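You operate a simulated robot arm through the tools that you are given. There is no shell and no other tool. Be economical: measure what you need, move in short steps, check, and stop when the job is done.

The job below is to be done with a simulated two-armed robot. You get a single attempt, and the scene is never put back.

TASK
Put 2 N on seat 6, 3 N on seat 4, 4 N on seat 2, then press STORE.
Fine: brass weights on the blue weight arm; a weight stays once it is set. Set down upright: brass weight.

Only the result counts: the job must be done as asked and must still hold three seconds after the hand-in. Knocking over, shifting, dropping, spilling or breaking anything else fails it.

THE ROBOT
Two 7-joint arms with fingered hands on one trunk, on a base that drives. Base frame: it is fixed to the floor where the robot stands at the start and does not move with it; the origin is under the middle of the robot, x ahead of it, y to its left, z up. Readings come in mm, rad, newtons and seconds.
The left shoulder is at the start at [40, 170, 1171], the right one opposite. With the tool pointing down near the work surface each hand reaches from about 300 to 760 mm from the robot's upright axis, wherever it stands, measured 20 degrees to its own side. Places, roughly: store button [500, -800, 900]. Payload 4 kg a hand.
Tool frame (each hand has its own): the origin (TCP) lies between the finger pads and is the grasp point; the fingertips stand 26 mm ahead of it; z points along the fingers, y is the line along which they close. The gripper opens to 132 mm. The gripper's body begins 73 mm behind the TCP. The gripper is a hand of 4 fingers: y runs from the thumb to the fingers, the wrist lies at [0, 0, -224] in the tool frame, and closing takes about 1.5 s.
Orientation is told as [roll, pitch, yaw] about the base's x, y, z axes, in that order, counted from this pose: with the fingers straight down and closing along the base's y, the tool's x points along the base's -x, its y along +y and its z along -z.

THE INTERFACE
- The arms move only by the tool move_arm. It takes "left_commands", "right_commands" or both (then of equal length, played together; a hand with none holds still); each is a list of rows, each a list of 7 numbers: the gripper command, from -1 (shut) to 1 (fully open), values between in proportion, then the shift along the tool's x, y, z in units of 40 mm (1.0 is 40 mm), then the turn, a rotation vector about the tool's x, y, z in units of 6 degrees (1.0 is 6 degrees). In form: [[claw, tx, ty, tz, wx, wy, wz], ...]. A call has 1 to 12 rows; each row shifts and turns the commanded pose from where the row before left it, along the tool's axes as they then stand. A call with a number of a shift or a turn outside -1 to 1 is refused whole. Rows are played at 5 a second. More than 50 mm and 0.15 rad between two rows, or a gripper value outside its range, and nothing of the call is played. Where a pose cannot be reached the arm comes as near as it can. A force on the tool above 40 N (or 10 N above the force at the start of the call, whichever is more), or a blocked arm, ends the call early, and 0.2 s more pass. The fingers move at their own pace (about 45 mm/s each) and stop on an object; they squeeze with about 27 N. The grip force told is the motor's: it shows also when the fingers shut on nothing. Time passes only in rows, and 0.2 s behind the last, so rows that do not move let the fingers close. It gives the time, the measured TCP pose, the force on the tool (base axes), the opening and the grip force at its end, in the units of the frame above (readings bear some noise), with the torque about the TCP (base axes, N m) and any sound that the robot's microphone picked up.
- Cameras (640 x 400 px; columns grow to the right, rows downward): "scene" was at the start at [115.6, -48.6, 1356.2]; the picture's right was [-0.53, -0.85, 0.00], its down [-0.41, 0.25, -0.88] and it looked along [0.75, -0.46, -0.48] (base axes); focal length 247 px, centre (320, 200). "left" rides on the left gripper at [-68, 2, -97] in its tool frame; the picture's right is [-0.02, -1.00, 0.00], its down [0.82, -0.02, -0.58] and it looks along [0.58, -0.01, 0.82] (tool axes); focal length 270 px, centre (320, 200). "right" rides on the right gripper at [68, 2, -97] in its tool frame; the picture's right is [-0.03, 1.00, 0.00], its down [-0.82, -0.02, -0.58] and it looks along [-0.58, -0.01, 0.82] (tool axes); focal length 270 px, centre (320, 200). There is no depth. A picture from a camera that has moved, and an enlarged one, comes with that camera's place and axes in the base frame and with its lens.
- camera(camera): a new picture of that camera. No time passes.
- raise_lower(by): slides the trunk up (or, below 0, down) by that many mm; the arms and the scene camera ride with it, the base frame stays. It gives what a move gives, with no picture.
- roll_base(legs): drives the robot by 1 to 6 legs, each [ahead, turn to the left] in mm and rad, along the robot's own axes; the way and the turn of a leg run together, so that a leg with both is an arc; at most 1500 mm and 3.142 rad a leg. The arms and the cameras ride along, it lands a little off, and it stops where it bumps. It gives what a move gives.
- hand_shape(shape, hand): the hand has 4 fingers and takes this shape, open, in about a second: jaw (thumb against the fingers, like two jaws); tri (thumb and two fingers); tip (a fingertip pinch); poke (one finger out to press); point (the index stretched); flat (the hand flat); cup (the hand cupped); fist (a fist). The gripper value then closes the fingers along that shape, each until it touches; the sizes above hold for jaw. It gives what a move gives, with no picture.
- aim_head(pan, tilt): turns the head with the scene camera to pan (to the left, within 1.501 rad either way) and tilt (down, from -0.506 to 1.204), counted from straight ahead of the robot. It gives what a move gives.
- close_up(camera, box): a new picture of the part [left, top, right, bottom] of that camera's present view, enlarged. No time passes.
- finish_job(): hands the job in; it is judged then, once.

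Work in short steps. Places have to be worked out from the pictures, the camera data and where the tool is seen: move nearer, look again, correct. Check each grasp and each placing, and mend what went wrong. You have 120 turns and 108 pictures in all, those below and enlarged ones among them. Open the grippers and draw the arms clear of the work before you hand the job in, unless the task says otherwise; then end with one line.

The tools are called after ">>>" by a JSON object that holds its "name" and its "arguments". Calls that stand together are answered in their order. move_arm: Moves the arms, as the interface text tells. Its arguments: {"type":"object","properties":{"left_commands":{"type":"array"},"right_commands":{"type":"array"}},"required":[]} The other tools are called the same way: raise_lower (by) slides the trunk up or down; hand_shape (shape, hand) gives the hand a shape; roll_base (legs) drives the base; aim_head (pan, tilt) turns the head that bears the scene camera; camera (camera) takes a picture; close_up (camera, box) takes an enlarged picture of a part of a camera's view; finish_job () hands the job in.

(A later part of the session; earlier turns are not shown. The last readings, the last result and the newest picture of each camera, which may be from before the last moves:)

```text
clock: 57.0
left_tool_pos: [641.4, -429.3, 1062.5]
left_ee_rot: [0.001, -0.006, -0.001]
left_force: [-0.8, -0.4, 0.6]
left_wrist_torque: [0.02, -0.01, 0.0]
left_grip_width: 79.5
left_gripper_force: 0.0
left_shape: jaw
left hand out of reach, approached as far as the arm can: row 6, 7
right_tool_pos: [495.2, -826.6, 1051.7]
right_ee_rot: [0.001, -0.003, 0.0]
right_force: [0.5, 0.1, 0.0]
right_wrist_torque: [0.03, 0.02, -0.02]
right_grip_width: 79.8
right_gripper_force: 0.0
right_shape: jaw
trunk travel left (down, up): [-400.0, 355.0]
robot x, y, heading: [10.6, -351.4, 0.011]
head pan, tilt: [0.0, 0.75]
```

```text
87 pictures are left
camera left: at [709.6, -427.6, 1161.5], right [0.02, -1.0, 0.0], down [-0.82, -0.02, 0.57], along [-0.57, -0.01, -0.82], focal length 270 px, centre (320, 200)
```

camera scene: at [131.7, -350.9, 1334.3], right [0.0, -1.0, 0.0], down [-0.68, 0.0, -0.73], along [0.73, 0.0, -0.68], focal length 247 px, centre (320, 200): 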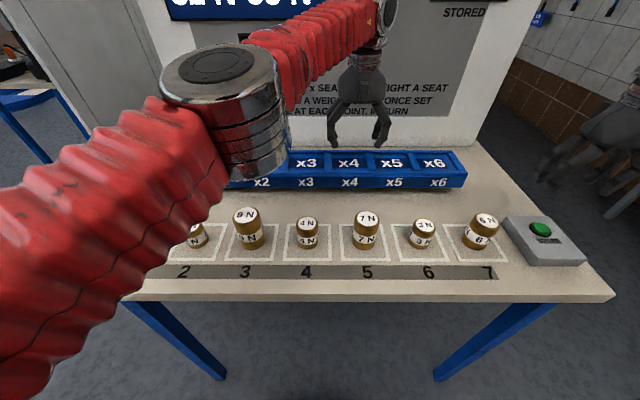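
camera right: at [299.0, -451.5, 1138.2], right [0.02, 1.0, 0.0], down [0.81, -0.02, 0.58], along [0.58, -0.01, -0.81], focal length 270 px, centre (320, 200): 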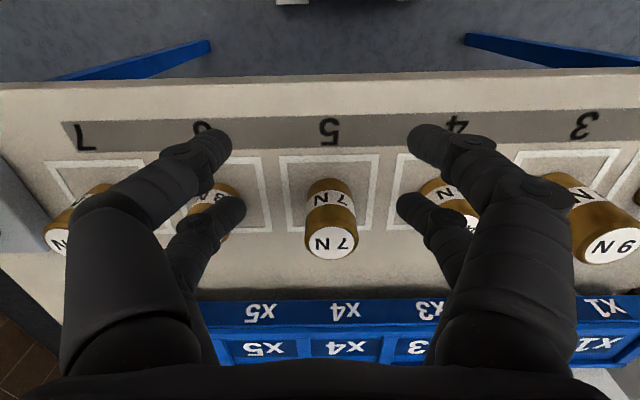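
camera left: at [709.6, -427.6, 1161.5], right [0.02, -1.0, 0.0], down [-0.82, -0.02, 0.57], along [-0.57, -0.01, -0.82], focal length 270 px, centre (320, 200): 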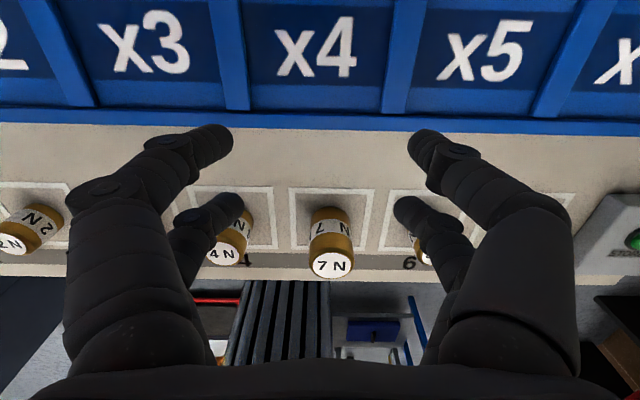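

From both views the seat 4 cell is centred near (688,-426) with its floor at z≈954, about 98 mm wide. The left arm tops out at x≈641 here, so I'll pick the 3 N with a forward tilt later. Now the left hand goes back to above the 2 N weight.

>>> {"name": "move_arm", "arguments": {"left_commands": [[0.2, 0.4, 0.9, 0, 0, 0, 0], [0.2, 0.4, 0.9, 0, 0, 0, 0], [0.2, 0.4, 0.9, 0, 0, 0, 0], [0.2, 0.4, 0.9, 0, 0, 0, 0], [0.2, 0.4, 0.9, 0, 0, 0, 0], [0.2, 0.4, 0.9, 0, 0, 0, 0], [0.2, 0.4, 0.9, 0, 0, 0, 0], [0.2, 0.4, 0.9, 0, 0, 0, 0], [0.2, 0.4, 0.9, 0, 0, 0, 0], [0.2, 0.25, 0.85, 0, 0, 0, 0]]}}

>>> {"name": "move_arm", "arguments": {"left_commands": [[0.2, 0, 0, 0.8, 0, 0, 0], [0.2, 0, 0, 0.7, 0, 0, 0]]}}

>>> {"name": "camera", "arguments": {"camera": "left"}}

>>> {"name": "camera", "arguments": {"camera": "scene"}}

```text
clock: 59.2
left_tool_pos: [487.2, -70.7, 1063.1]
left_ee_rot: [0.0, -0.006, -0.001]
left_force: [0.3, -0.1, 0.0]
left_wrist_torque: [-0.03, -0.03, 0.0]
left_grip_width: 79.5
left_gripper_force: 0.1
left_shape: jaw
right_tool_pos: [494.0, -825.1, 1053.0]
right_ee_rot: [-0.001, -0.003, 0.0]
right_force: [0.0, 0.3, 0.3]
right_wrist_torque: [-0.01, -0.03, 0.01]
right_grip_width: 79.6
right_gripper_force: 0.0
right_shape: jaw
trunk travel left (down, up): [-400.0, 355.0]
robot x, y, heading: [7.9, -349.0, 0.001]
head pan, tilt: [0.0, 0.75]
```

```text
clock: 59.8
left_tool_pos: [488.0, -70.8, 1000.9]
left_ee_rot: [0.0, -0.005, 0.0]
left_force: [0.4, -0.3, -0.1]
left_wrist_torque: [0.01, -0.01, 0.0]
left_grip_width: 79.4
left_gripper_force: 0.1
left_shape: jaw
right_tool_pos: [495.1, -825.3, 1051.7]
right_ee_rot: [0.001, -0.003, -0.001]
right_force: [0.0, -0.1, 1.1]
right_wrist_torque: [-0.02, -0.01, 0.05]
right_grip_width: 79.6
right_gripper_force: 0.1
right_shape: jaw
trunk travel left (down, up): [-400.0, 355.0]
robot x, y, heading: [7.5, -349.2, -0.0]
head pan, tilt: [0.0, 0.75]
```

```text
86 pictures are left
camera left: at [556.6, -69.1, 1100.0], right [0.02, -1.0, 0.0], down [-0.82, -0.02, 0.57], along [-0.57, -0.01, -0.82], focal length 270 px, centre (320, 200)
```

left: 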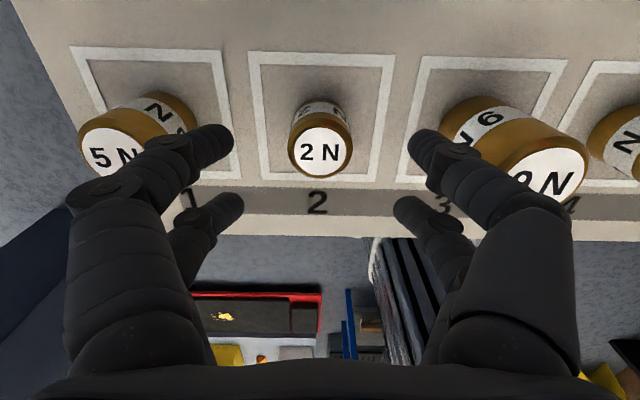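

```text
85 pictures are left
camera scene: at [131.7, -349.8, 1334.3], right [0.0, -1.0, 0.0], down [-0.68, 0.0, -0.73], along [0.73, 0.0, -0.68], focal length 247 px, centre (320, 200)
```

scene: 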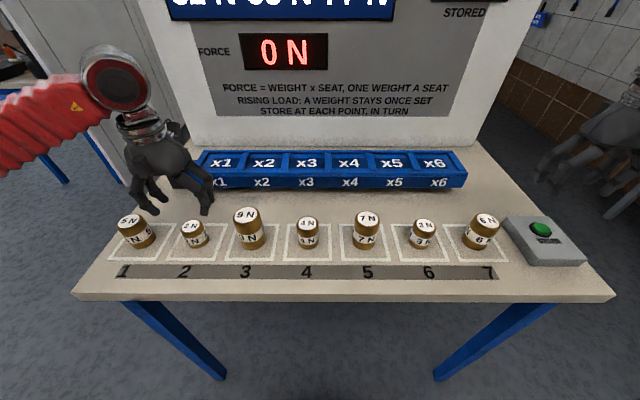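

The 2 N sits at about (480,-70) with its top at z≈934, well centred between the fingers. I'll lower to TCP z≈924 and close.

>>> {"name": "move_arm", "arguments": {"left_commands": [[0.2, 0.18, 0, 0.6, 0, 0, 0], [0.2, 0, 0, 0.7, 0, 0, 0], [0.2, 0, 0, 0.6, 0, 0, 0], [0.2, 0, 0, 0, 0, 0, 0]]}}

>>> {"name": "camera", "arguments": {"camera": "left"}}

```text
clock: 60.8
left_tool_pos: [481.2, -71.5, 926.1]
left_ee_rot: [-0.001, -0.006, 0.002]
left_force: [0.1, -0.2, 0.8]
left_wrist_torque: [0.06, 0.02, 0.01]
left_grip_width: 79.3
left_gripper_force: 0.1
left_shape: jaw
right_tool_pos: [494.6, -825.2, 1051.3]
right_ee_rot: [0.001, -0.004, 0.001]
right_force: [0.5, 0.0, -0.2]
right_wrist_torque: [0.01, 0.0, -0.03]
right_grip_width: 79.6
right_gripper_force: 0.1
right_shape: jaw
trunk travel left (down, up): [-400.0, 355.0]
robot x, y, heading: [11.2, -346.2, 0.004]
head pan, tilt: [0.0, 0.75]
```

```text
84 pictures are left
camera left: at [548.9, -69.1, 1024.3], right [0.02, -1.0, 0.0], down [-0.82, -0.02, 0.57], along [-0.57, -0.01, -0.82], focal length 270 px, centre (320, 200)
```

left: 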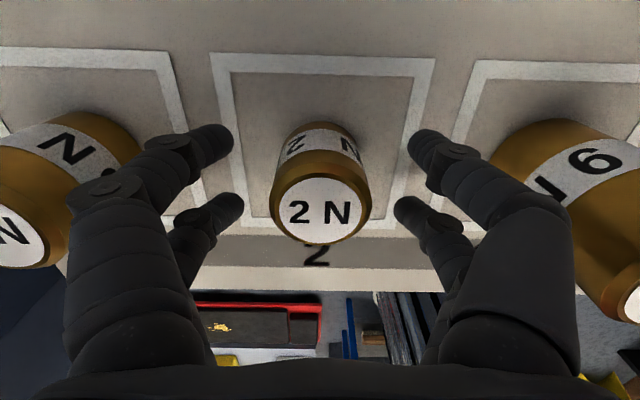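

The weight is centred between the fingers. Closing.

>>> {"name": "move_arm", "arguments": {"left_commands": [[-0.8, 0, 0, 0, 0, 0, 0], [-0.8, 0, 0, 0, 0, 0, 0], [-0.8, 0, 0, 0, 0, 0, 0], [-0.8, 0, 0, 0, 0, 0, 0], [-0.8, 0, 0, 0, 0, 0, 0], [-0.8, 0, 0, 0, 0, 0, 0], [-0.8, 0, 0, 0, 0, 0, 0]]}}

>>> {"name": "camera", "arguments": {"camera": "left"}}

```text
clock: 62.4
left_tool_pos: [481.5, -71.6, 925.5]
left_ee_rot: [0.001, -0.003, -0.002]
left_force: [-0.2, -0.1, -0.6]
left_wrist_torque: [0.03, -0.02, -0.01]
left_grip_width: 21.3
left_gripper_force: 26.9
left_shape: jaw
right_tool_pos: [495.9, -824.8, 1051.1]
right_ee_rot: [0.001, -0.003, -0.001]
right_force: [-0.1, -0.3, 0.1]
right_wrist_torque: [-0.01, 0.01, -0.02]
right_grip_width: 79.6
right_gripper_force: 0.0
right_shape: jaw
trunk travel left (down, up): [-400.0, 355.0]
robot x, y, heading: [9.0, -350.9, 0.006]
head pan, tilt: [0.0, 0.75]
```

```text
83 pictures are left
camera left: at [549.0, -69.1, 1024.3], right [0.02, -1.0, 0.0], down [-0.82, -0.02, 0.57], along [-0.57, -0.01, -0.82], focal length 270 px, centre (320, 200)
```

left: 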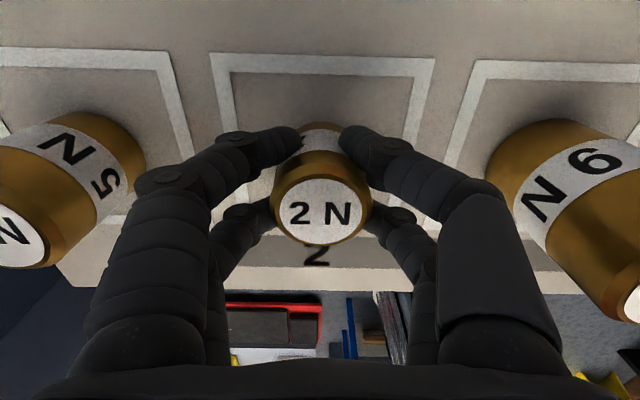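

Grip force 27 N and the fingers are around the weight. I'll lift 30 mm and check.

>>> {"name": "move_arm", "arguments": {"left_commands": [[-0.8, 0, 0, -0.4, 0, 0, 0], [-0.8, 0, 0, -0.4, 0, 0, 0], [-0.8, 0, 0, -0.4, 0, 0, 0], [-0.8, 0, 0, 0, 0, 0, 0]]}}

>>> {"name": "camera", "arguments": {"camera": "left"}}

>>> {"name": "close_up", "arguments": {"camera": "scene", "box": [90, 150, 290, 275]}}

```text
clock: 63.4
left_tool_pos: [480.4, -71.0, 973.3]
left_ee_rot: [0.001, -0.002, -0.002]
left_force: [0.3, -0.1, -1.6]
left_wrist_torque: [0.0, -0.04, 0.03]
left_grip_width: 21.2
left_gripper_force: 26.9
left_shape: jaw
right_tool_pos: [495.6, -825.0, 1051.1]
right_ee_rot: [-0.001, -0.002, 0.0]
right_force: [0.0, -0.4, -0.3]
right_wrist_torque: [-0.01, -0.03, 0.04]
right_grip_width: 79.7
right_gripper_force: 0.0
right_shape: jaw
trunk travel left (down, up): [-400.0, 355.0]
robot x, y, heading: [14.3, -350.4, 0.003]
head pan, tilt: [0.0, 0.75]
```

```text
82 pictures are left
camera left: at [549.5, -68.9, 1071.4], right [0.02, -1.0, 0.0], down [-0.82, -0.02, 0.57], along [-0.57, -0.01, -0.82], focal length 270 px, centre (320, 200)
```

left: 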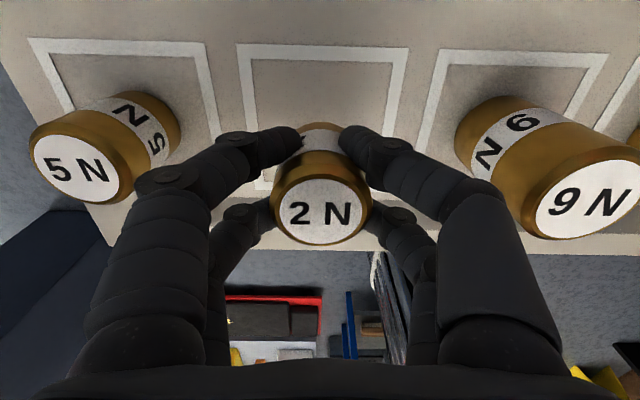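

```text
3.20 times, centred on (190, 212) of scene
camera zoom: at [131.8, -349.7, 1334.3], right [0.0, -1.0, 0.0], down [-0.68, 0.0, -0.73], along [0.73, 0.0, -0.68], focal length 790 px, centre (736, 160)
```

zoom: 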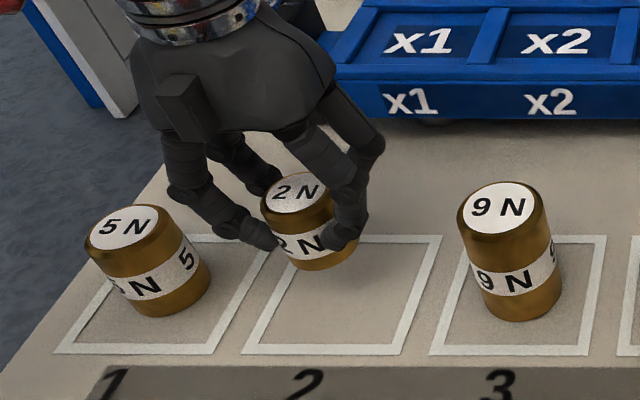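

Held upright and clear. I'll raise it and carry to above the free table spot near (560,-532), between slots 5 and 6 and just behind the squares.

>>> {"name": "move_arm", "arguments": {"left_commands": [[-0.8, 0, 0, -0.7, 0, 0, 0], [-0.8, 0, 0, -0.7, 0, 0, 0]]}}

>>> {"name": "move_arm", "arguments": {"left_commands": [[-0.8, -0.17, -0.96, 0, 0, 0, 0], [-0.8, -0.17, -0.96, 0, 0, 0, 0], [-0.8, -0.17, -0.96, 0, 0, 0, 0], [-0.8, -0.17, -0.96, 0, 0, 0, 0], [-0.8, -0.17, -0.96, 0, 0, 0, 0], [-0.8, -0.17, -0.96, 0, 0, 0, 0], [-0.8, -0.17, -0.96, 0, 0, 0, 0], [-0.8, -0.17, -0.96, 0, 0, 0, 0], [-0.8, -0.17, -0.96, 0, 0, 0, 0], [-0.8, -0.17, -0.96, 0, 0, 0, 0], [-0.8, -0.17, -0.96, 0, 0, 0, 0], [-0.8, -0.17, -0.96, 0, 0, 0, 0]]}}

>>> {"name": "camera", "arguments": {"camera": "left"}}

>>> {"name": "camera", "arguments": {"camera": "scene"}}

```text
clock: 64.0
left_tool_pos: [481.0, -69.1, 1030.4]
left_ee_rot: [0.0, -0.004, 0.0]
left_force: [0.4, 0.2, -2.0]
left_wrist_torque: [0.03, -0.01, -0.01]
left_grip_width: 21.1
left_gripper_force: 26.8
left_shape: jaw
right_tool_pos: [494.3, -825.0, 1051.0]
right_ee_rot: [0.001, -0.004, -0.001]
right_force: [-0.4, 0.0, 0.5]
right_wrist_torque: [0.02, -0.02, -0.02]
right_grip_width: 79.8
right_gripper_force: 0.0
right_shape: jaw
trunk travel left (down, up): [-400.0, 355.0]
robot x, y, heading: [11.3, -349.3, 0.006]
head pan, tilt: [0.0, 0.75]
```

```text
clock: 66.6
left_tool_pos: [569.9, -523.5, 1032.7]
left_ee_rot: [-0.007, -0.008, 0.015]
left_force: [1.3, -0.3, -1.5]
left_wrist_torque: [0.03, -0.01, -0.02]
left_grip_width: 20.9
left_gripper_force: 26.8
left_shape: jaw
right_tool_pos: [493.6, -825.7, 1052.1]
right_ee_rot: [0.001, -0.002, 0.001]
right_force: [-0.2, 0.4, 1.0]
right_wrist_torque: [0.0, -0.01, 0.0]
right_grip_width: 79.6
right_gripper_force: 0.0
right_shape: jaw
trunk travel left (down, up): [-400.0, 355.0]
robot x, y, heading: [8.2, -348.5, 0.005]
head pan, tilt: [0.0, 0.75]
```

```text
80 pictures are left
camera left: at [638.3, -518.7, 1131.4], right [0.04, -1.0, 0.01], down [-0.82, -0.03, 0.57], along [-0.57, -0.03, -0.82], focal length 270 px, centre (320, 200)
```

left: 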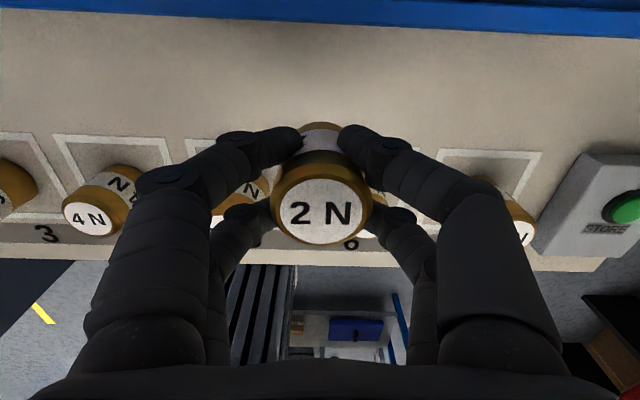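

```text
79 pictures are left
camera scene: at [131.3, -350.6, 1334.4], right [0.0, -1.0, 0.0], down [-0.68, 0.0, -0.73], along [0.73, 0.0, -0.68], focal length 247 px, centre (320, 200)
```

scene: 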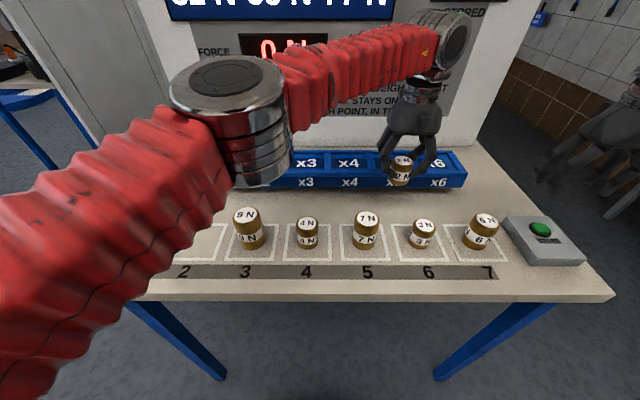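

Above (570,-524), free table below. It was gripped at z 925.5 on this table, so I'll lower to just above that and then settle.

>>> {"name": "move_arm", "arguments": {"left_commands": [[-0.8, 0, 0, 0.9, 0, 0, 0], [-0.8, 0, 0, 0.9, 0, 0, 0], [-0.8, 0, 0, 0.75, 0, 0, 0], [-0.8, 0, 0, 0, 0, 0, 0]]}}

>>> {"name": "camera", "arguments": {"camera": "left"}}

```text
clock: 67.6
left_tool_pos: [564.3, -533.6, 927.1]
left_ee_rot: [0.001, -0.004, -0.001]
left_force: [0.8, -0.3, -1.2]
left_wrist_torque: [-0.04, -0.01, 0.0]
left_grip_width: 20.7
left_gripper_force: 27.6
left_shape: jaw
right_tool_pos: [494.9, -826.7, 1051.7]
right_ee_rot: [0.0, -0.005, 0.0]
right_force: [-0.3, 0.2, 0.8]
right_wrist_torque: [-0.04, 0.02, 0.01]
right_grip_width: 79.5
right_gripper_force: 0.1
right_shape: jaw
trunk travel left (down, up): [-400.0, 355.0]
robot x, y, heading: [15.6, -349.7, 0.001]
head pan, tilt: [0.0, 0.75]
```

```text
78 pictures are left
camera left: at [631.4, -530.3, 1025.5], right [0.02, -1.0, 0.0], down [-0.82, -0.02, 0.57], along [-0.57, -0.01, -0.82], focal length 270 px, centre (320, 200)
```

left: 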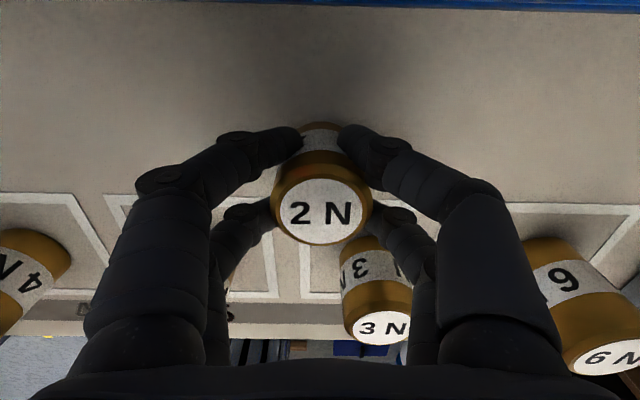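

Just above the table. I'll lower the last few mm, feeling for contact.

>>> {"name": "move_arm", "arguments": {"left_commands": [[-0.8, 0, 0, 0.05, 0, 0, 0], [-0.8, 0, 0, 0, 0, 0, 0]]}}

```text
clock: 68.2
left_tool_pos: [564.1, -533.7, 926.9]
left_ee_rot: [0.001, -0.004, -0.002]
left_force: [-0.3, 0.1, -2.7]
left_wrist_torque: [0.01, -0.02, -0.01]
left_grip_width: 20.5
left_gripper_force: 26.8
left_shape: jaw
right_tool_pos: [495.2, -825.9, 1051.1]
right_ee_rot: [0.001, -0.003, -0.001]
right_force: [0.3, 0.5, 0.0]
right_wrist_torque: [-0.01, 0.01, -0.01]
right_grip_width: 80.0
right_gripper_force: 0.0
right_shape: jaw
trunk travel left (down, up): [-400.0, 355.0]
robot x, y, heading: [8.5, -351.7, 0.0]
head pan, tilt: [0.0, 0.75]
```

>>> {"name": "move_arm", "arguments": {"left_commands": [[-0.8, 0, 0, 0.04, 0, 0, 0], [-0.8, 0, 0, 0, 0, 0, 0], [-0.8, 0, 0, 0, 0, 0, 0]]}}

```text
clock: 69.0
left_tool_pos: [563.2, -531.0, 923.8]
left_ee_rot: [0.0, -0.005, -0.002]
left_force: [0.7, -1.1, 4.1]
left_wrist_torque: [0.02, 0.03, 0.01]
left_grip_width: 20.9
left_gripper_force: 27.5
left_shape: jaw
right_tool_pos: [494.1, -826.0, 1052.8]
right_ee_rot: [0.0, -0.004, 0.0]
right_force: [-0.8, -0.8, -0.1]
right_wrist_torque: [0.0, 0.02, 0.03]
right_grip_width: 79.6
right_gripper_force: 0.1
right_shape: jaw
trunk travel left (down, up): [-400.0, 355.0]
robot x, y, heading: [9.5, -349.3, 0.006]
head pan, tilt: [0.0, 0.75]
```

Contact (+4 N up). Releasing, then lifting straight up.

>>> {"name": "move_arm", "arguments": {"left_commands": [[0.05, 0, 0, 0, 0, 0, 0], [0.05, 0, 0, 0, 0, 0, 0], [0.05, 0, 0, 0, 0, 0, 0], [0.05, 0, 0, 0, 0, 0, 0], [0.05, 0, 0, 0, 0, 0, 0], [0.05, 0, 0, -0.4, 0, 0, 0], [0.05, 0, 0, -0.8, 0, 0, 0], [0.05, 0, 0, -0.9, 0, 0, 0], [0.05, 0, 0, -0.9, 0, 0, 0]]}}

>>> {"name": "camera", "arguments": {"camera": "left"}}

>>> {"name": "camera", "arguments": {"camera": "scene"}}

```text
clock: 71.0
left_tool_pos: [568.5, -519.8, 1041.3]
left_ee_rot: [-0.002, 0.002, 0.018]
left_force: [-0.3, -0.3, 0.3]
left_wrist_torque: [0.01, -0.02, -0.03]
left_grip_width: 68.7
left_gripper_force: 0.1
left_shape: jaw
left hand out of reach, approached as far as the arm can: row 9
right_tool_pos: [494.7, -825.0, 1051.9]
right_ee_rot: [0.0, -0.004, 0.002]
right_force: [-0.2, -0.1, 0.3]
right_wrist_torque: [-0.04, 0.0, 0.0]
right_grip_width: 79.6
right_gripper_force: 0.2
right_shape: jaw
trunk travel left (down, up): [-400.0, 355.0]
robot x, y, heading: [8.8, -347.5, 0.004]
head pan, tilt: [0.0, 0.75]
```

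```text
77 pictures are left
camera left: at [636.8, -516.4, 1139.1], right [0.04, -1.0, 0.0], down [-0.81, -0.03, 0.58], along [-0.58, -0.03, -0.82], focal length 270 px, centre (320, 200)
```

left: 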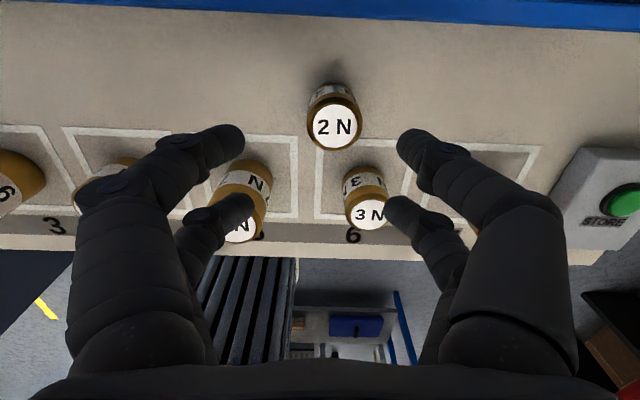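

```text
76 pictures are left
camera scene: at [131.2, -349.7, 1334.4], right [0.0, -1.0, 0.0], down [-0.68, 0.0, -0.73], along [0.73, 0.0, -0.68], focal length 247 px, centre (320, 200)
```

scene: 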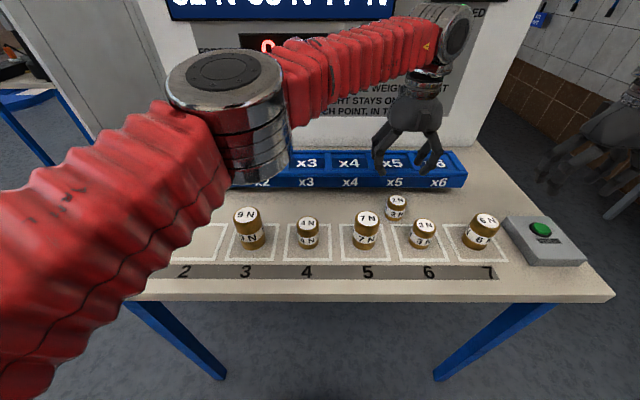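

The 2 N stands upright at the free spot. I'll draw the left hand away and test the right hand's reach above seat 6.

>>> {"name": "move_arm", "arguments": {"left_commands": [[0.2, 0.2, 1, 0, 0, 0, 0], [0.2, 0.2, 1, 0, 0, 0, 0], [0.2, 0.2, 1, 0, 0, 0, 0], [0.2, 0.2, 1, 0, 0, 0, 0], [0.2, 0.2, 1, 0, 0, 0, 0], [0.2, 0.2, 1, 0, 0, 0, 0], [0.2, 0.2, 1, 0, 0, 0, 0], [0.2, 0.2, 1, 0, 0, 0, 0], [0.2, 0, 1, 0, 0, 0, 0], [0.2, 0, 1, 0, 0, 0, 0]]}}

>>> {"name": "move_arm", "arguments": {"right_commands": [[0.2, -0.8, 0.71, 0, 0, 0, 0], [0.2, -0.8, 0.71, 0, 0, 0, 0], [0.2, -0.8, 0.71, 0, 0, 0, 0], [0.2, -0.8, 0.71, 0, 0, 0, 0], [0.2, -0.8, 0.71, 0, 0, 0, 0], [0.2, -0.8, 0.71, 0, 0, 0, 0]]}}

>>> {"name": "camera", "arguments": {"camera": "right"}}

>>> {"name": "camera", "arguments": {"camera": "scene"}}

```text
clock: 73.2
left_tool_pos: [499.0, -127.8, 1044.4]
left_ee_rot: [0.001, -0.005, -0.002]
left_force: [0.4, -0.8, 0.4]
left_wrist_torque: [-0.01, 0.04, 0.0]
left_grip_width: 78.8
left_gripper_force: 0.2
left_shape: jaw
right_tool_pos: [495.9, -825.8, 1052.6]
right_ee_rot: [0.0, -0.004, 0.001]
right_force: [0.1, 0.8, 0.1]
right_wrist_torque: [0.01, 0.03, 0.01]
right_grip_width: 79.8
right_gripper_force: 0.1
right_shape: jaw
trunk travel left (down, up): [-400.0, 355.0]
robot x, y, heading: [10.4, -348.8, 0.003]
head pan, tilt: [0.0, 0.75]
```

```text
clock: 74.6
left_tool_pos: [496.2, -127.6, 1044.5]
left_ee_rot: [-0.001, -0.007, 0.001]
left_force: [-0.3, 1.3, 0.8]
left_wrist_torque: [-0.01, -0.04, 0.0]
left_grip_width: 78.7
left_gripper_force: 0.0
left_shape: jaw
right_tool_pos: [661.8, -661.8, 1051.1]
right_ee_rot: [-0.001, -0.007, -0.002]
right_force: [-0.3, 0.6, 1.3]
right_wrist_torque: [-0.05, -0.06, 0.02]
right_grip_width: 79.5
right_gripper_force: 0.1
right_shape: jaw
right hand out of reach, approached as far as the arm can: row 6
trunk travel left (down, up): [-400.0, 355.0]
robot x, y, heading: [9.4, -353.7, 0.0]
head pan, tilt: [0.0, 0.75]
```

```text
75 pictures are left
camera right: at [591.8, -656.9, 1147.6], right [0.03, 1.0, 0.0], down [0.81, -0.02, 0.58], along [0.58, -0.02, -0.81], focal length 270 px, centre (320, 200)
```

right: 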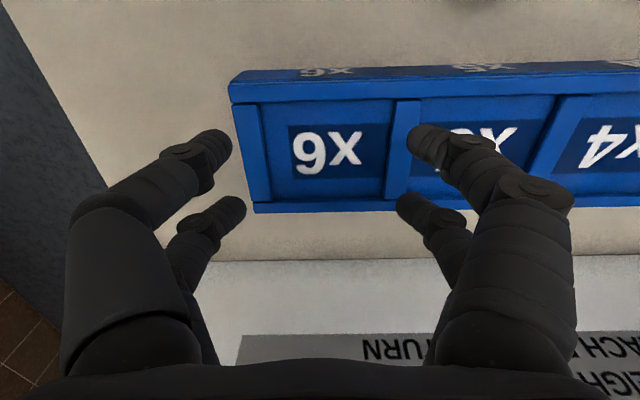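

```text
74 pictures are left
camera scene: at [129.5, -347.8, 1334.7], right [0.0, -1.0, 0.0], down [-0.68, 0.0, -0.73], along [0.73, 0.0, -0.68], focal length 247 px, centre (320, 200)
```

scene: 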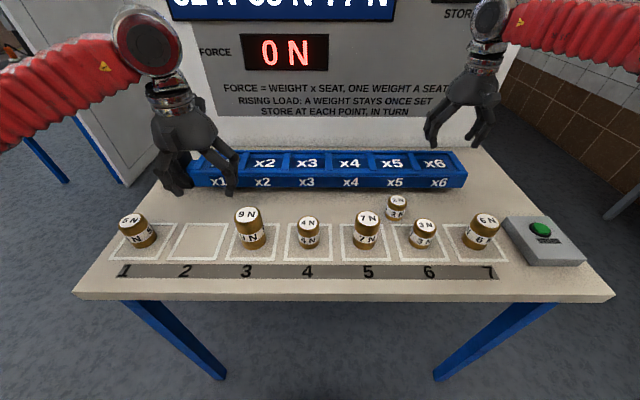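

Seat 6's cell is centred at about (687,-654), and the right hand tops out at x≈662 at this height. I'll creep the base forward just 15 mm, staying within the clearance I've estimated.

>>> {"name": "roll_base", "arguments": {"legs": [[15, 0]]}}

>>> {"name": "camera", "arguments": {"camera": "scene"}}

```text
clock: 75.4
left_tool_pos: [515.7, -129.2, 1042.1]
left_ee_rot: [-0.001, -0.002, -0.001]
left_force: [0.7, 0.7, 0.0]
left_wrist_torque: [-0.01, 0.06, -0.02]
left_grip_width: 78.7
left_gripper_force: 0.0
left_shape: jaw
right_tool_pos: [680.4, -661.7, 1048.7]
right_ee_rot: [0.001, -0.004, 0.0]
right_force: [1.1, -0.1, 0.7]
right_wrist_torque: [0.0, 0.03, 0.02]
right_grip_width: 79.2
right_gripper_force: 0.1
right_shape: jaw
trunk travel left (down, up): [-400.0, 355.0]
robot x, y, heading: [25.6, -351.0, 0.003]
head pan, tilt: [0.0, 0.75]
```

```text
73 pictures are left
camera scene: at [149.2, -349.4, 1334.1], right [0.0, -1.0, 0.0], down [-0.68, 0.0, -0.73], along [0.73, 0.0, -0.68], focal length 247 px, centre (320, 200)
```

scene: 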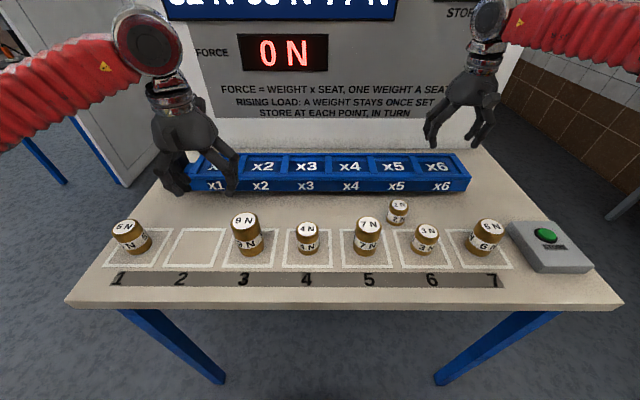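

Clean move, nothing disturbed. The right hand now goes back to above the 2 N at (563,-531).

>>> {"name": "move_arm", "arguments": {"right_commands": [[0.2, 0.73, 0.82, 0, 0, 0, 0], [0.2, 0.73, 0.82, 0, 0, 0, 0], [0.2, 0.73, 0.82, 0, 0, 0, 0], [0.2, 0.73, 0.82, 0, 0, 0, 0], [0.2, 0, 0, 0.65, 0, 0, 0], [0.2, 0, 0, 0.6, 0, 0, 0]]}}

>>> {"name": "camera", "arguments": {"camera": "right"}}

```text
clock: 76.8
left_tool_pos: [513.5, -128.0, 1043.2]
left_ee_rot: [0.001, -0.003, -0.001]
left_force: [-0.1, -0.2, -0.7]
left_wrist_torque: [0.0, 0.0, 0.0]
left_grip_width: 79.1
left_gripper_force: 0.1
left_shape: jaw
right_tool_pos: [560.6, -529.8, 1000.0]
right_ee_rot: [0.0, -0.005, 0.0]
right_force: [0.2, 0.1, -1.0]
right_wrist_torque: [0.01, 0.0, -0.02]
right_grip_width: 79.4
right_gripper_force: 0.1
right_shape: jaw
trunk travel left (down, up): [-400.0, 355.0]
robot x, y, heading: [27.4, -351.6, -0.001]
head pan, tilt: [0.0, 0.75]
```

```text
72 pictures are left
camera right: at [491.3, -525.8, 1096.1], right [0.03, 1.0, 0.0], down [0.81, -0.02, 0.58], along [0.58, -0.01, -0.81], focal length 270 px, centre (320, 200)
```

right: 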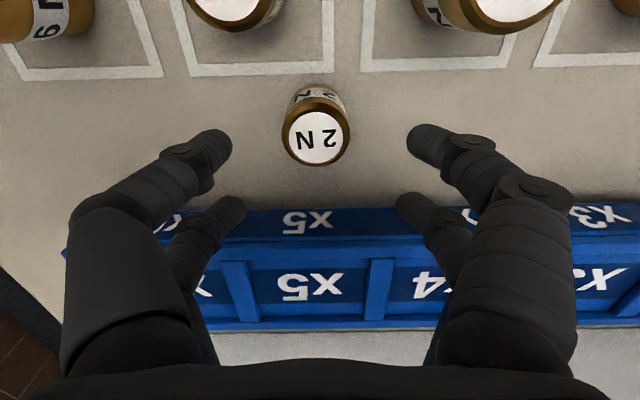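

Weight at (559,-529), centred. Lower to z≈924 and close.

>>> {"name": "move_arm", "arguments": {"right_commands": [[0.2, 0.02, 0, 0.7, 0, 0, 0], [0.2, 0, 0, 0.7, 0, 0, 0], [0.2, 0, 0, 0.48, 0, 0, 0], [-0.8, 0, 0, 0, 0, 0, 0], [-0.8, 0, 0, 0, 0, 0, 0], [-0.8, 0, 0, 0, 0, 0, 0], [-0.8, 0, 0, 0, 0, 0, 0], [-0.8, 0, 0, 0, 0, 0, 0], [-0.8, 0, 0, 0, 0, 0, 0], [-0.8, 0, 0, 0, 0, 0, 0], [-0.8, 0, 0, 0, 0, 0, 0]]}}

>>> {"name": "camera", "arguments": {"camera": "right"}}

```text
clock: 79.2
left_tool_pos: [514.6, -128.0, 1043.4]
left_ee_rot: [0.0, -0.005, 0.0]
left_force: [0.3, 0.4, 0.3]
left_wrist_torque: [0.0, 0.01, 0.01]
left_grip_width: 78.7
left_gripper_force: 0.0
left_shape: jaw
right_tool_pos: [559.9, -529.8, 922.3]
right_ee_rot: [0.0, -0.005, 0.0]
right_force: [-0.7, 0.0, -0.1]
right_wrist_torque: [0.0, -0.02, -0.04]
right_grip_width: 23.7
right_gripper_force: 26.6
right_shape: jaw
trunk travel left (down, up): [-400.0, 355.0]
robot x, y, heading: [25.0, -350.9, 0.003]
head pan, tilt: [0.0, 0.75]
```

```text
71 pictures are left
camera right: at [490.9, -526.8, 1019.2], right [0.02, 1.0, 0.0], down [0.81, -0.02, 0.58], along [0.58, -0.01, -0.81], focal length 270 px, centre (320, 200)
```

right: 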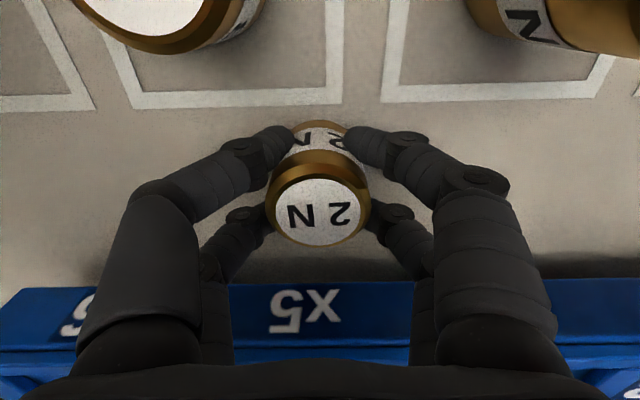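

Good grip. Lift to z≈1037, then carry over to above seat 6.

>>> {"name": "move_arm", "arguments": {"right_commands": [[-0.8, 0, 0, -0.5, 0, 0, 0], [-0.8, 0, 0, -0.8, 0, 0, 0], [-0.8, 0, 0, -0.8, 0, 0, 0], [-0.8, 0, 0, -0.8, 0, 0, 0], [-0.8, -0.2, -0.78, 0, 0, 0, 0], [-0.8, -0.7, -0.78, 0, 0, 0, 0], [-0.8, -0.8, -0.78, 0, 0, 0, 0], [-0.8, -0.8, -0.76, 0, 0, 0, 0], [-0.8, -0.65, 0, 0, 0, 0, 0]]}}

>>> {"name": "camera", "arguments": {"camera": "right"}}

>>> {"name": "close_up", "arguments": {"camera": "scene", "box": [360, 100, 520, 200]}}

```text
clock: 81.2
left_tool_pos: [514.0, -130.0, 1044.3]
left_ee_rot: [-0.002, -0.002, 0.001]
left_force: [-0.1, 0.1, 0.0]
left_wrist_torque: [0.01, -0.02, -0.03]
left_grip_width: 78.5
left_gripper_force: 0.0
left_shape: jaw
right_tool_pos: [678.6, -658.4, 1039.9]
right_ee_rot: [0.003, -0.007, 0.001]
right_force: [-0.2, 0.2, -1.8]
right_wrist_torque: [0.01, -0.01, 0.02]
right_grip_width: 23.2
right_gripper_force: 27.1
right_shape: jaw
right hand out of reach, approached as far as the arm can: row 9
trunk travel left (down, up): [-400.0, 355.0]
robot x, y, heading: [24.4, -346.6, 0.003]
head pan, tilt: [0.0, 0.75]
```

```text
70 pictures are left
camera right: at [608.5, -654.8, 1136.0], right [0.02, 1.0, 0.0], down [0.81, -0.02, 0.58], along [0.58, -0.01, -0.81], focal length 270 px, centre (320, 200)
```

right: 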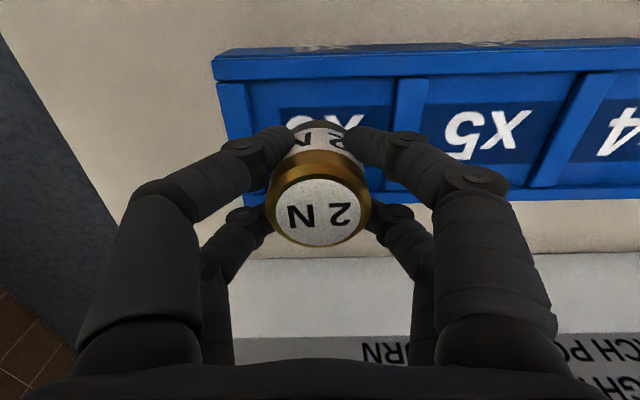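

```text
4.00 times, centred on (440, 150) of scene
camera zoom: at [147.2, -349.9, 1334.3], right [0.0, -1.0, 0.0], down [-0.68, 0.0, -0.73], along [0.73, 0.0, -0.68], focal length 988 px, centre (-160, 400)
```

zoom: 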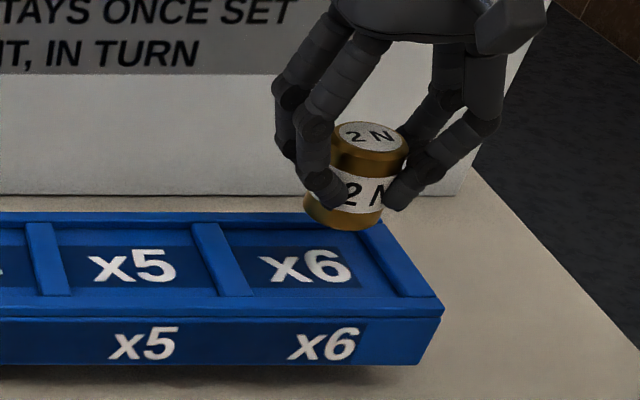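

Cell centre is (689,-653), and the weight is at (679,-658), inside the cell. I'll nudge it and lower to about 1012.

>>> {"name": "move_arm", "arguments": {"right_commands": [[-0.8, 0, 0.12, 0.35, 0, 0, 0], [-0.8, -0.15, 0, 0.35, 0, 0, 0], [-0.8, 0, 0, 0, 0, 0, 0]]}}

>>> {"name": "close_up", "arguments": {"camera": "scene", "box": [360, 100, 520, 200]}}

```text
clock: 82.0
left_tool_pos: [514.8, -130.6, 1044.2]
left_ee_rot: [0.0, -0.005, 0.001]
left_force: [-0.4, 0.1, -0.4]
left_wrist_torque: [0.0, -0.04, 0.02]
left_grip_width: 78.9
left_gripper_force: 0.0
left_shape: jaw
right_tool_pos: [676.4, -655.3, 1012.9]
right_ee_rot: [0.001, -0.008, 0.0]
right_force: [-0.6, 0.0, -2.8]
right_wrist_torque: [0.01, 0.04, 0.0]
right_grip_width: 23.0
right_gripper_force: 26.5
right_shape: jaw
right hand out of reach, approached as far as the arm can: row 2
trunk travel left (down, up): [-400.0, 355.0]
robot x, y, heading: [24.8, -349.1, 0.006]
head pan, tilt: [0.0, 0.75]
```

```text
4.00 times, centred on (440, 150) of scene
camera zoom: at [147.4, -349.8, 1334.3], right [0.0, -1.0, 0.0], down [-0.68, 0.0, -0.73], along [0.73, 0.0, -0.68], focal length 988 px, centre (-160, 400)
```

zoom: 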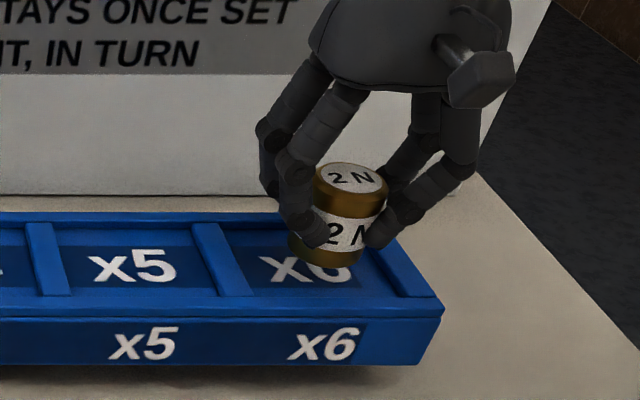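

Well inside the cell. I'll keep lowering in small steps, feeling for contact.

>>> {"name": "move_arm", "arguments": {"right_commands": [[-0.8, 0, 0, 0.12, 0, 0, 0], [-0.8, 0, 0, 0.1, 0, 0, 0], [-0.8, 0, 0, 0, 0, 0, 0]]}}

>>> {"name": "close_up", "arguments": {"camera": "scene", "box": [360, 100, 520, 200]}}

```text
clock: 82.8
left_tool_pos: [516.1, -129.0, 1045.3]
left_ee_rot: [0.0, -0.004, -0.001]
left_force: [0.3, 0.3, 0.2]
left_wrist_torque: [0.03, -0.03, 0.0]
left_grip_width: 78.9
left_gripper_force: 0.0
left_shape: jaw
right_tool_pos: [675.6, -655.4, 1003.7]
right_ee_rot: [0.002, -0.006, 0.0]
right_force: [0.2, 0.0, -0.7]
right_wrist_torque: [0.0, -0.02, 0.0]
right_grip_width: 23.1
right_gripper_force: 27.4
right_shape: jaw
trunk travel left (down, up): [-400.0, 355.0]
robot x, y, heading: [29.5, -351.0, 0.007]
head pan, tilt: [0.0, 0.75]
```

```text
4.00 times, centred on (440, 150) of scene
camera zoom: at [147.3, -349.8, 1334.3], right [0.0, -1.0, 0.0], down [-0.68, 0.0, -0.73], along [0.73, 0.0, -0.68], focal length 988 px, centre (-160, 400)
```

zoom: 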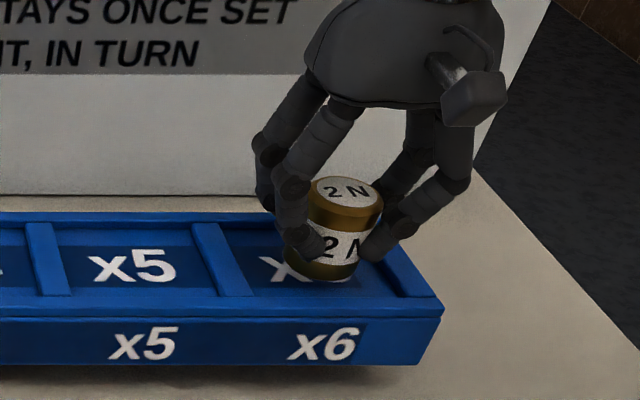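

>>> {"name": "move_arm", "arguments": {"right_commands": [[-0.8, 0, 0, 0.08, 0, 0, 0], [-0.8, 0, 0, 0.05, 0, 0, 0], [-0.8, 0, 0, 0, 0, 0, 0]]}}

>>> {"name": "close_up", "arguments": {"camera": "scene", "box": [360, 100, 520, 200]}}

```text
clock: 83.6
left_tool_pos: [513.9, -129.2, 1043.7]
left_ee_rot: [0.0, -0.003, 0.0]
left_force: [-0.3, 0.0, -0.7]
left_wrist_torque: [-0.04, -0.01, 0.0]
left_grip_width: 78.7
left_gripper_force: 0.1
left_shape: jaw
right_tool_pos: [675.3, -656.9, 1000.0]
right_ee_rot: [0.004, -0.007, 0.002]
right_force: [0.1, 0.0, -2.7]
right_wrist_torque: [-0.03, 0.01, -0.01]
right_grip_width: 23.1
right_gripper_force: 26.9
right_shape: jaw
trunk travel left (down, up): [-400.0, 355.0]
robot x, y, heading: [25.5, -349.9, -0.0]
head pan, tilt: [0.0, 0.75]
```

```text
4.00 times, centred on (440, 150) of scene
camera zoom: at [147.2, -349.8, 1334.3], right [0.0, -1.0, 0.0], down [-0.68, 0.0, -0.73], along [0.73, 0.0, -0.68], focal length 988 px, centre (-160, 400)
```

zoom: 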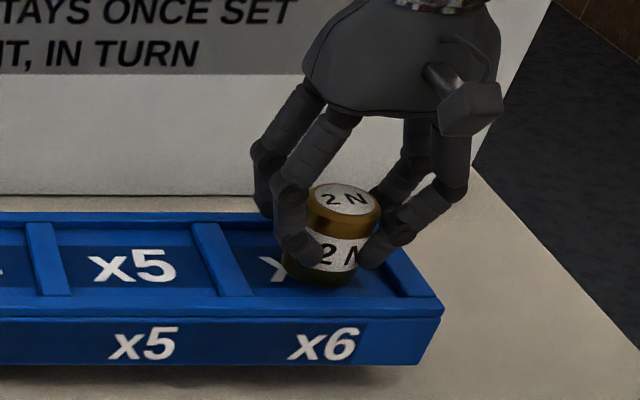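

>>> {"name": "move_arm", "arguments": {"right_commands": [[-0.8, 0, 0, 0.07, 0, 0, 0], [-0.8, 0, 0, 0.05, 0, 0, 0], [-0.8, 0, 0, 0, 0, 0, 0]]}}

>>> {"name": "camera", "arguments": {"camera": "scene"}}

```text
clock: 84.4
left_tool_pos: [514.8, -129.1, 1044.2]
left_ee_rot: [0.0, -0.005, -0.003]
left_force: [0.3, -0.1, -0.7]
left_wrist_torque: [0.01, 0.04, 0.01]
left_grip_width: 78.6
left_gripper_force: 0.0
left_shape: jaw
right_tool_pos: [675.3, -656.0, 993.5]
right_ee_rot: [0.002, -0.008, -0.001]
right_force: [0.2, -0.9, -2.4]
right_wrist_torque: [0.01, -0.03, -0.04]
right_grip_width: 23.3
right_gripper_force: 27.4
right_shape: jaw
trunk travel left (down, up): [-400.0, 355.0]
robot x, y, heading: [23.2, -349.5, 0.008]
head pan, tilt: [0.0, 0.75]
```

```text
65 pictures are left
camera scene: at [147.3, -349.8, 1334.3], right [0.0, -1.0, 0.0], down [-0.68, 0.0, -0.73], along [0.73, 0.0, -0.68], focal length 247 px, centre (320, 200)
```

scene: 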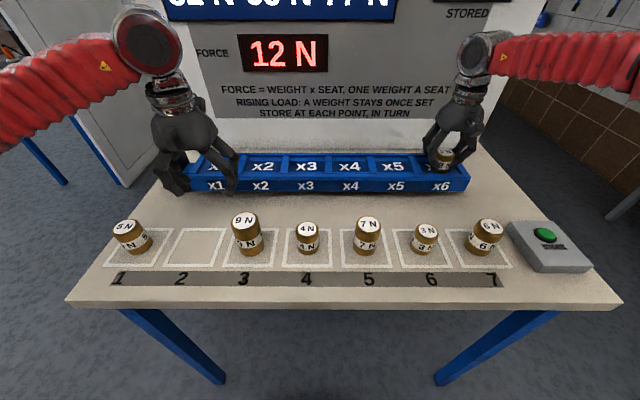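

The display already reads 12 N (2×6). I'll settle a bit more until I feel contact.

>>> {"name": "move_arm", "arguments": {"right_commands": [[-0.8, 0, 0, 0.05, 0, 0, 0], [-0.8, 0, 0, 0, 0, 0, 0], [-0.8, 0, 0, 0, 0, 0, 0]]}}

>>> {"name": "close_up", "arguments": {"camera": "scene", "box": [360, 100, 520, 200]}}

```text
clock: 85.2
left_tool_pos: [515.0, -129.1, 1044.2]
left_ee_rot: [0.001, -0.005, 0.0]
left_force: [-0.3, 0.3, 0.9]
left_wrist_torque: [-0.01, 0.0, 0.02]
left_grip_width: 78.5
left_gripper_force: 0.1
left_shape: jaw
right_tool_pos: [674.4, -656.3, 991.8]
right_ee_rot: [0.001, -0.007, -0.001]
right_force: [0.0, -0.5, -1.2]
right_wrist_torque: [0.0, -0.03, 0.02]
right_grip_width: 23.0
right_gripper_force: 27.3
right_shape: jaw
trunk travel left (down, up): [-400.0, 355.0]
robot x, y, heading: [26.6, -348.2, 0.003]
head pan, tilt: [0.0, 0.75]
```

```text
4.00 times, centred on (440, 150) of scene
camera zoom: at [147.3, -349.8, 1334.3], right [0.0, -1.0, 0.0], down [-0.68, 0.0, -0.73], along [0.73, 0.0, -0.68], focal length 988 px, centre (-160, 400)
```

zoom: 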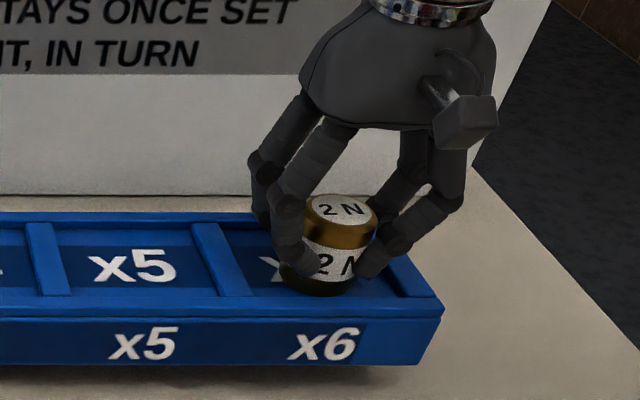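

>>> {"name": "move_arm", "arguments": {"right_commands": [[-0.8, 0, 0, 0.05, 0, 0, 0], [-0.8, 0, 0, 0.03, 0, 0, 0], [-0.8, 0, 0, 0, 0, 0, 0]]}}

```text
clock: 86.0
left_tool_pos: [514.1, -129.1, 1044.3]
left_ee_rot: [-0.001, -0.006, 0.0]
left_force: [0.1, -0.7, 0.5]
left_wrist_torque: [0.01, 0.01, -0.01]
left_grip_width: 78.7
left_gripper_force: 0.0
left_shape: jaw
right_tool_pos: [674.5, -654.9, 991.1]
right_ee_rot: [0.002, -0.011, 0.001]
right_force: [3.9, -1.2, 13.0]
right_wrist_torque: [-0.08, -0.03, -0.02]
right_grip_width: 23.4
right_gripper_force: 26.4
right_shape: jaw
trunk travel left (down, up): [-400.0, 355.0]
robot x, y, heading: [25.1, -348.7, 0.005]
head pan, tilt: [0.0, 0.75]
```

Firm contact at z≈991. I'll ease up 1.5 mm and release with a modest opening to stay clear of the cell rails, then lift straight up.

>>> {"name": "move_arm", "arguments": {"right_commands": [[-0.8, 0, 0, -0.04, 0, 0, 0], [-0.3, 0, 0, 0, 0, 0, 0], [-0.3, 0, 0, 0, 0, 0, 0], [-0.3, 0, 0, 0, 0, 0, 0], [-0.3, 0, 0, 0, 0, 0, 0], [-0.3, 0, 0, -0.2, 0, 0, 0], [-0.3, 0, 0, -0.5, 0, 0, 0], [0, 0, 0, -0.7, 0, 0, 0]]}}

>>> {"name": "camera", "arguments": {"camera": "scene"}}

>>> {"name": "camera", "arguments": {"camera": "right"}}

```text
clock: 87.8
left_tool_pos: [514.5, -128.5, 1044.3]
left_ee_rot: [-0.001, -0.005, -0.001]
left_force: [-0.3, -0.5, -0.1]
left_wrist_torque: [-0.02, 0.04, -0.01]
left_grip_width: 78.8
left_gripper_force: 0.1
left_shape: jaw
right_tool_pos: [674.9, -655.9, 1048.5]
right_ee_rot: [0.002, -0.005, 0.0]
right_force: [-0.1, -0.3, 0.8]
right_wrist_torque: [-0.03, -0.02, 0.02]
right_grip_width: 65.2
right_gripper_force: 0.1
right_shape: jaw
trunk travel left (down, up): [-400.0, 355.0]
robot x, y, heading: [25.9, -347.5, 0.005]
head pan, tilt: [0.0, 0.75]
```

```text
63 pictures are left
camera scene: at [146.7, -349.6, 1334.4], right [0.0, -1.0, 0.0], down [-0.68, 0.0, -0.73], along [0.73, 0.0, -0.68], focal length 247 px, centre (320, 200)
```

scene: 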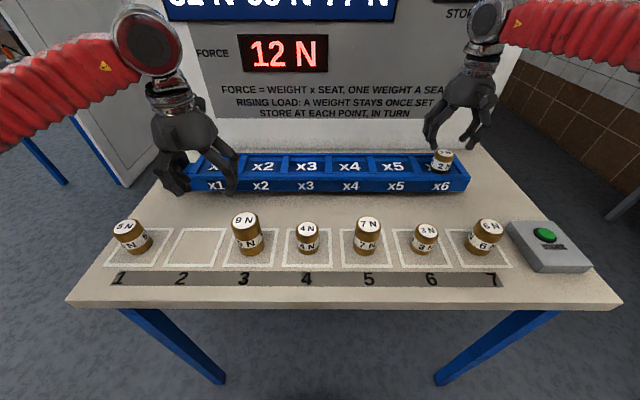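

```text
62 pictures are left
camera right: at [605.6, -652.0, 1144.1], right [0.03, 1.0, 0.0], down [0.81, -0.02, 0.58], along [0.58, -0.01, -0.81], focal length 270 px, centre (320, 200)
```

right: 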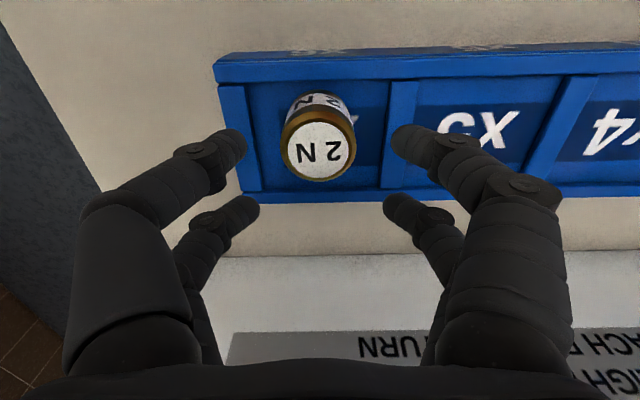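

The 2 N is set on seat 6 and the display shows 12 N. I'll withdraw the right hand, then bring the left hand above the 3 N.

>>> {"name": "move_arm", "arguments": {"right_commands": [[0.2, 0.75, -0.75, 0, 0, 0, 0], [0.2, 0.75, -0.75, 0, 0, 0, 0], [0.2, 0.75, -0.75, 0, 0, 0, 0], [0.2, 0.75, -0.75, 0, 0, 0, 0], [0.2, 0.75, -0.75, 0, 0, 0, 0], [0.2, 0.75, -0.75, 0, 0, 0, 0]]}}

>>> {"name": "move_arm", "arguments": {"left_commands": [[0.2, 0.07, -0.94, 0, 0, 0, 0], [0.2, 0.07, -0.94, 0, 0, 0, 0], [0.2, 0.07, -0.94, 0, 0, 0, 0], [0.2, 0.07, -0.94, 0, 0, 0, 0], [0.2, 0.07, -0.94, 0, 0, 0, 0], [0.2, 0.07, -0.94, 0, 0, 0, 0], [0.2, 0.07, -0.94, 0, 0, 0, 0], [0.2, 0.07, -0.94, 0, 0, 0, 0], [0.2, 0.07, -0.94, 0, 0, 0, 0], [0.2, 0.07, -0.94, 0, 0, 0, 0], [0.2, 0.07, -0.94, 0, 0, 0, 0], [0.2, 0.07, -0.94, 0, 0, 0, 0]]}}

>>> {"name": "camera", "arguments": {"camera": "left"}}

```text
clock: 89.2
left_tool_pos: [514.1, -130.6, 1043.2]
left_ee_rot: [0.0, -0.004, 0.001]
left_force: [-0.2, 0.1, 1.2]
left_wrist_torque: [-0.01, 0.0, 0.0]
left_grip_width: 78.5
left_gripper_force: 0.1
left_shape: jaw
right_tool_pos: [494.6, -836.0, 1045.9]
right_ee_rot: [0.003, -0.007, 0.0]
right_force: [0.1, 0.5, 0.2]
right_wrist_torque: [0.0, -0.01, 0.01]
right_grip_width: 78.9
right_gripper_force: 0.1
right_shape: jaw
trunk travel left (down, up): [-400.0, 355.0]
robot x, y, heading: [26.3, -352.1, -0.0]
head pan, tilt: [0.0, 0.75]
```

```text
clock: 91.8
left_tool_pos: [487.1, -576.1, 1048.8]
left_ee_rot: [-0.001, -0.003, 0.015]
left_force: [0.3, -0.9, 0.4]
left_wrist_torque: [0.0, 0.03, 0.02]
left_grip_width: 78.8
left_gripper_force: 0.1
left_shape: jaw
right_tool_pos: [495.6, -836.8, 1045.7]
right_ee_rot: [0.003, -0.007, 0.0]
right_force: [0.3, 1.2, 0.3]
right_wrist_torque: [0.02, -0.02, 0.01]
right_grip_width: 78.8
right_gripper_force: 0.0
right_shape: jaw
trunk travel left (down, up): [-400.0, 355.0]
robot x, y, heading: [25.9, -349.0, 0.007]
head pan, tilt: [0.0, 0.75]
```

```text
61 pictures are left
camera left: at [555.3, -572.2, 1145.4], right [0.04, -1.0, 0.0], down [-0.82, -0.03, 0.57], along [-0.57, -0.02, -0.82], focal length 270 px, centre (320, 200)
```

left: 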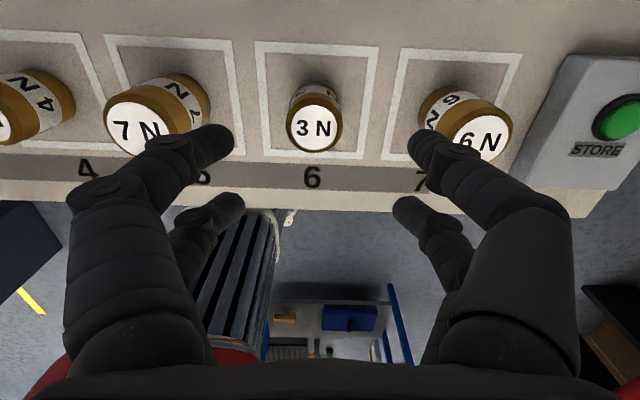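

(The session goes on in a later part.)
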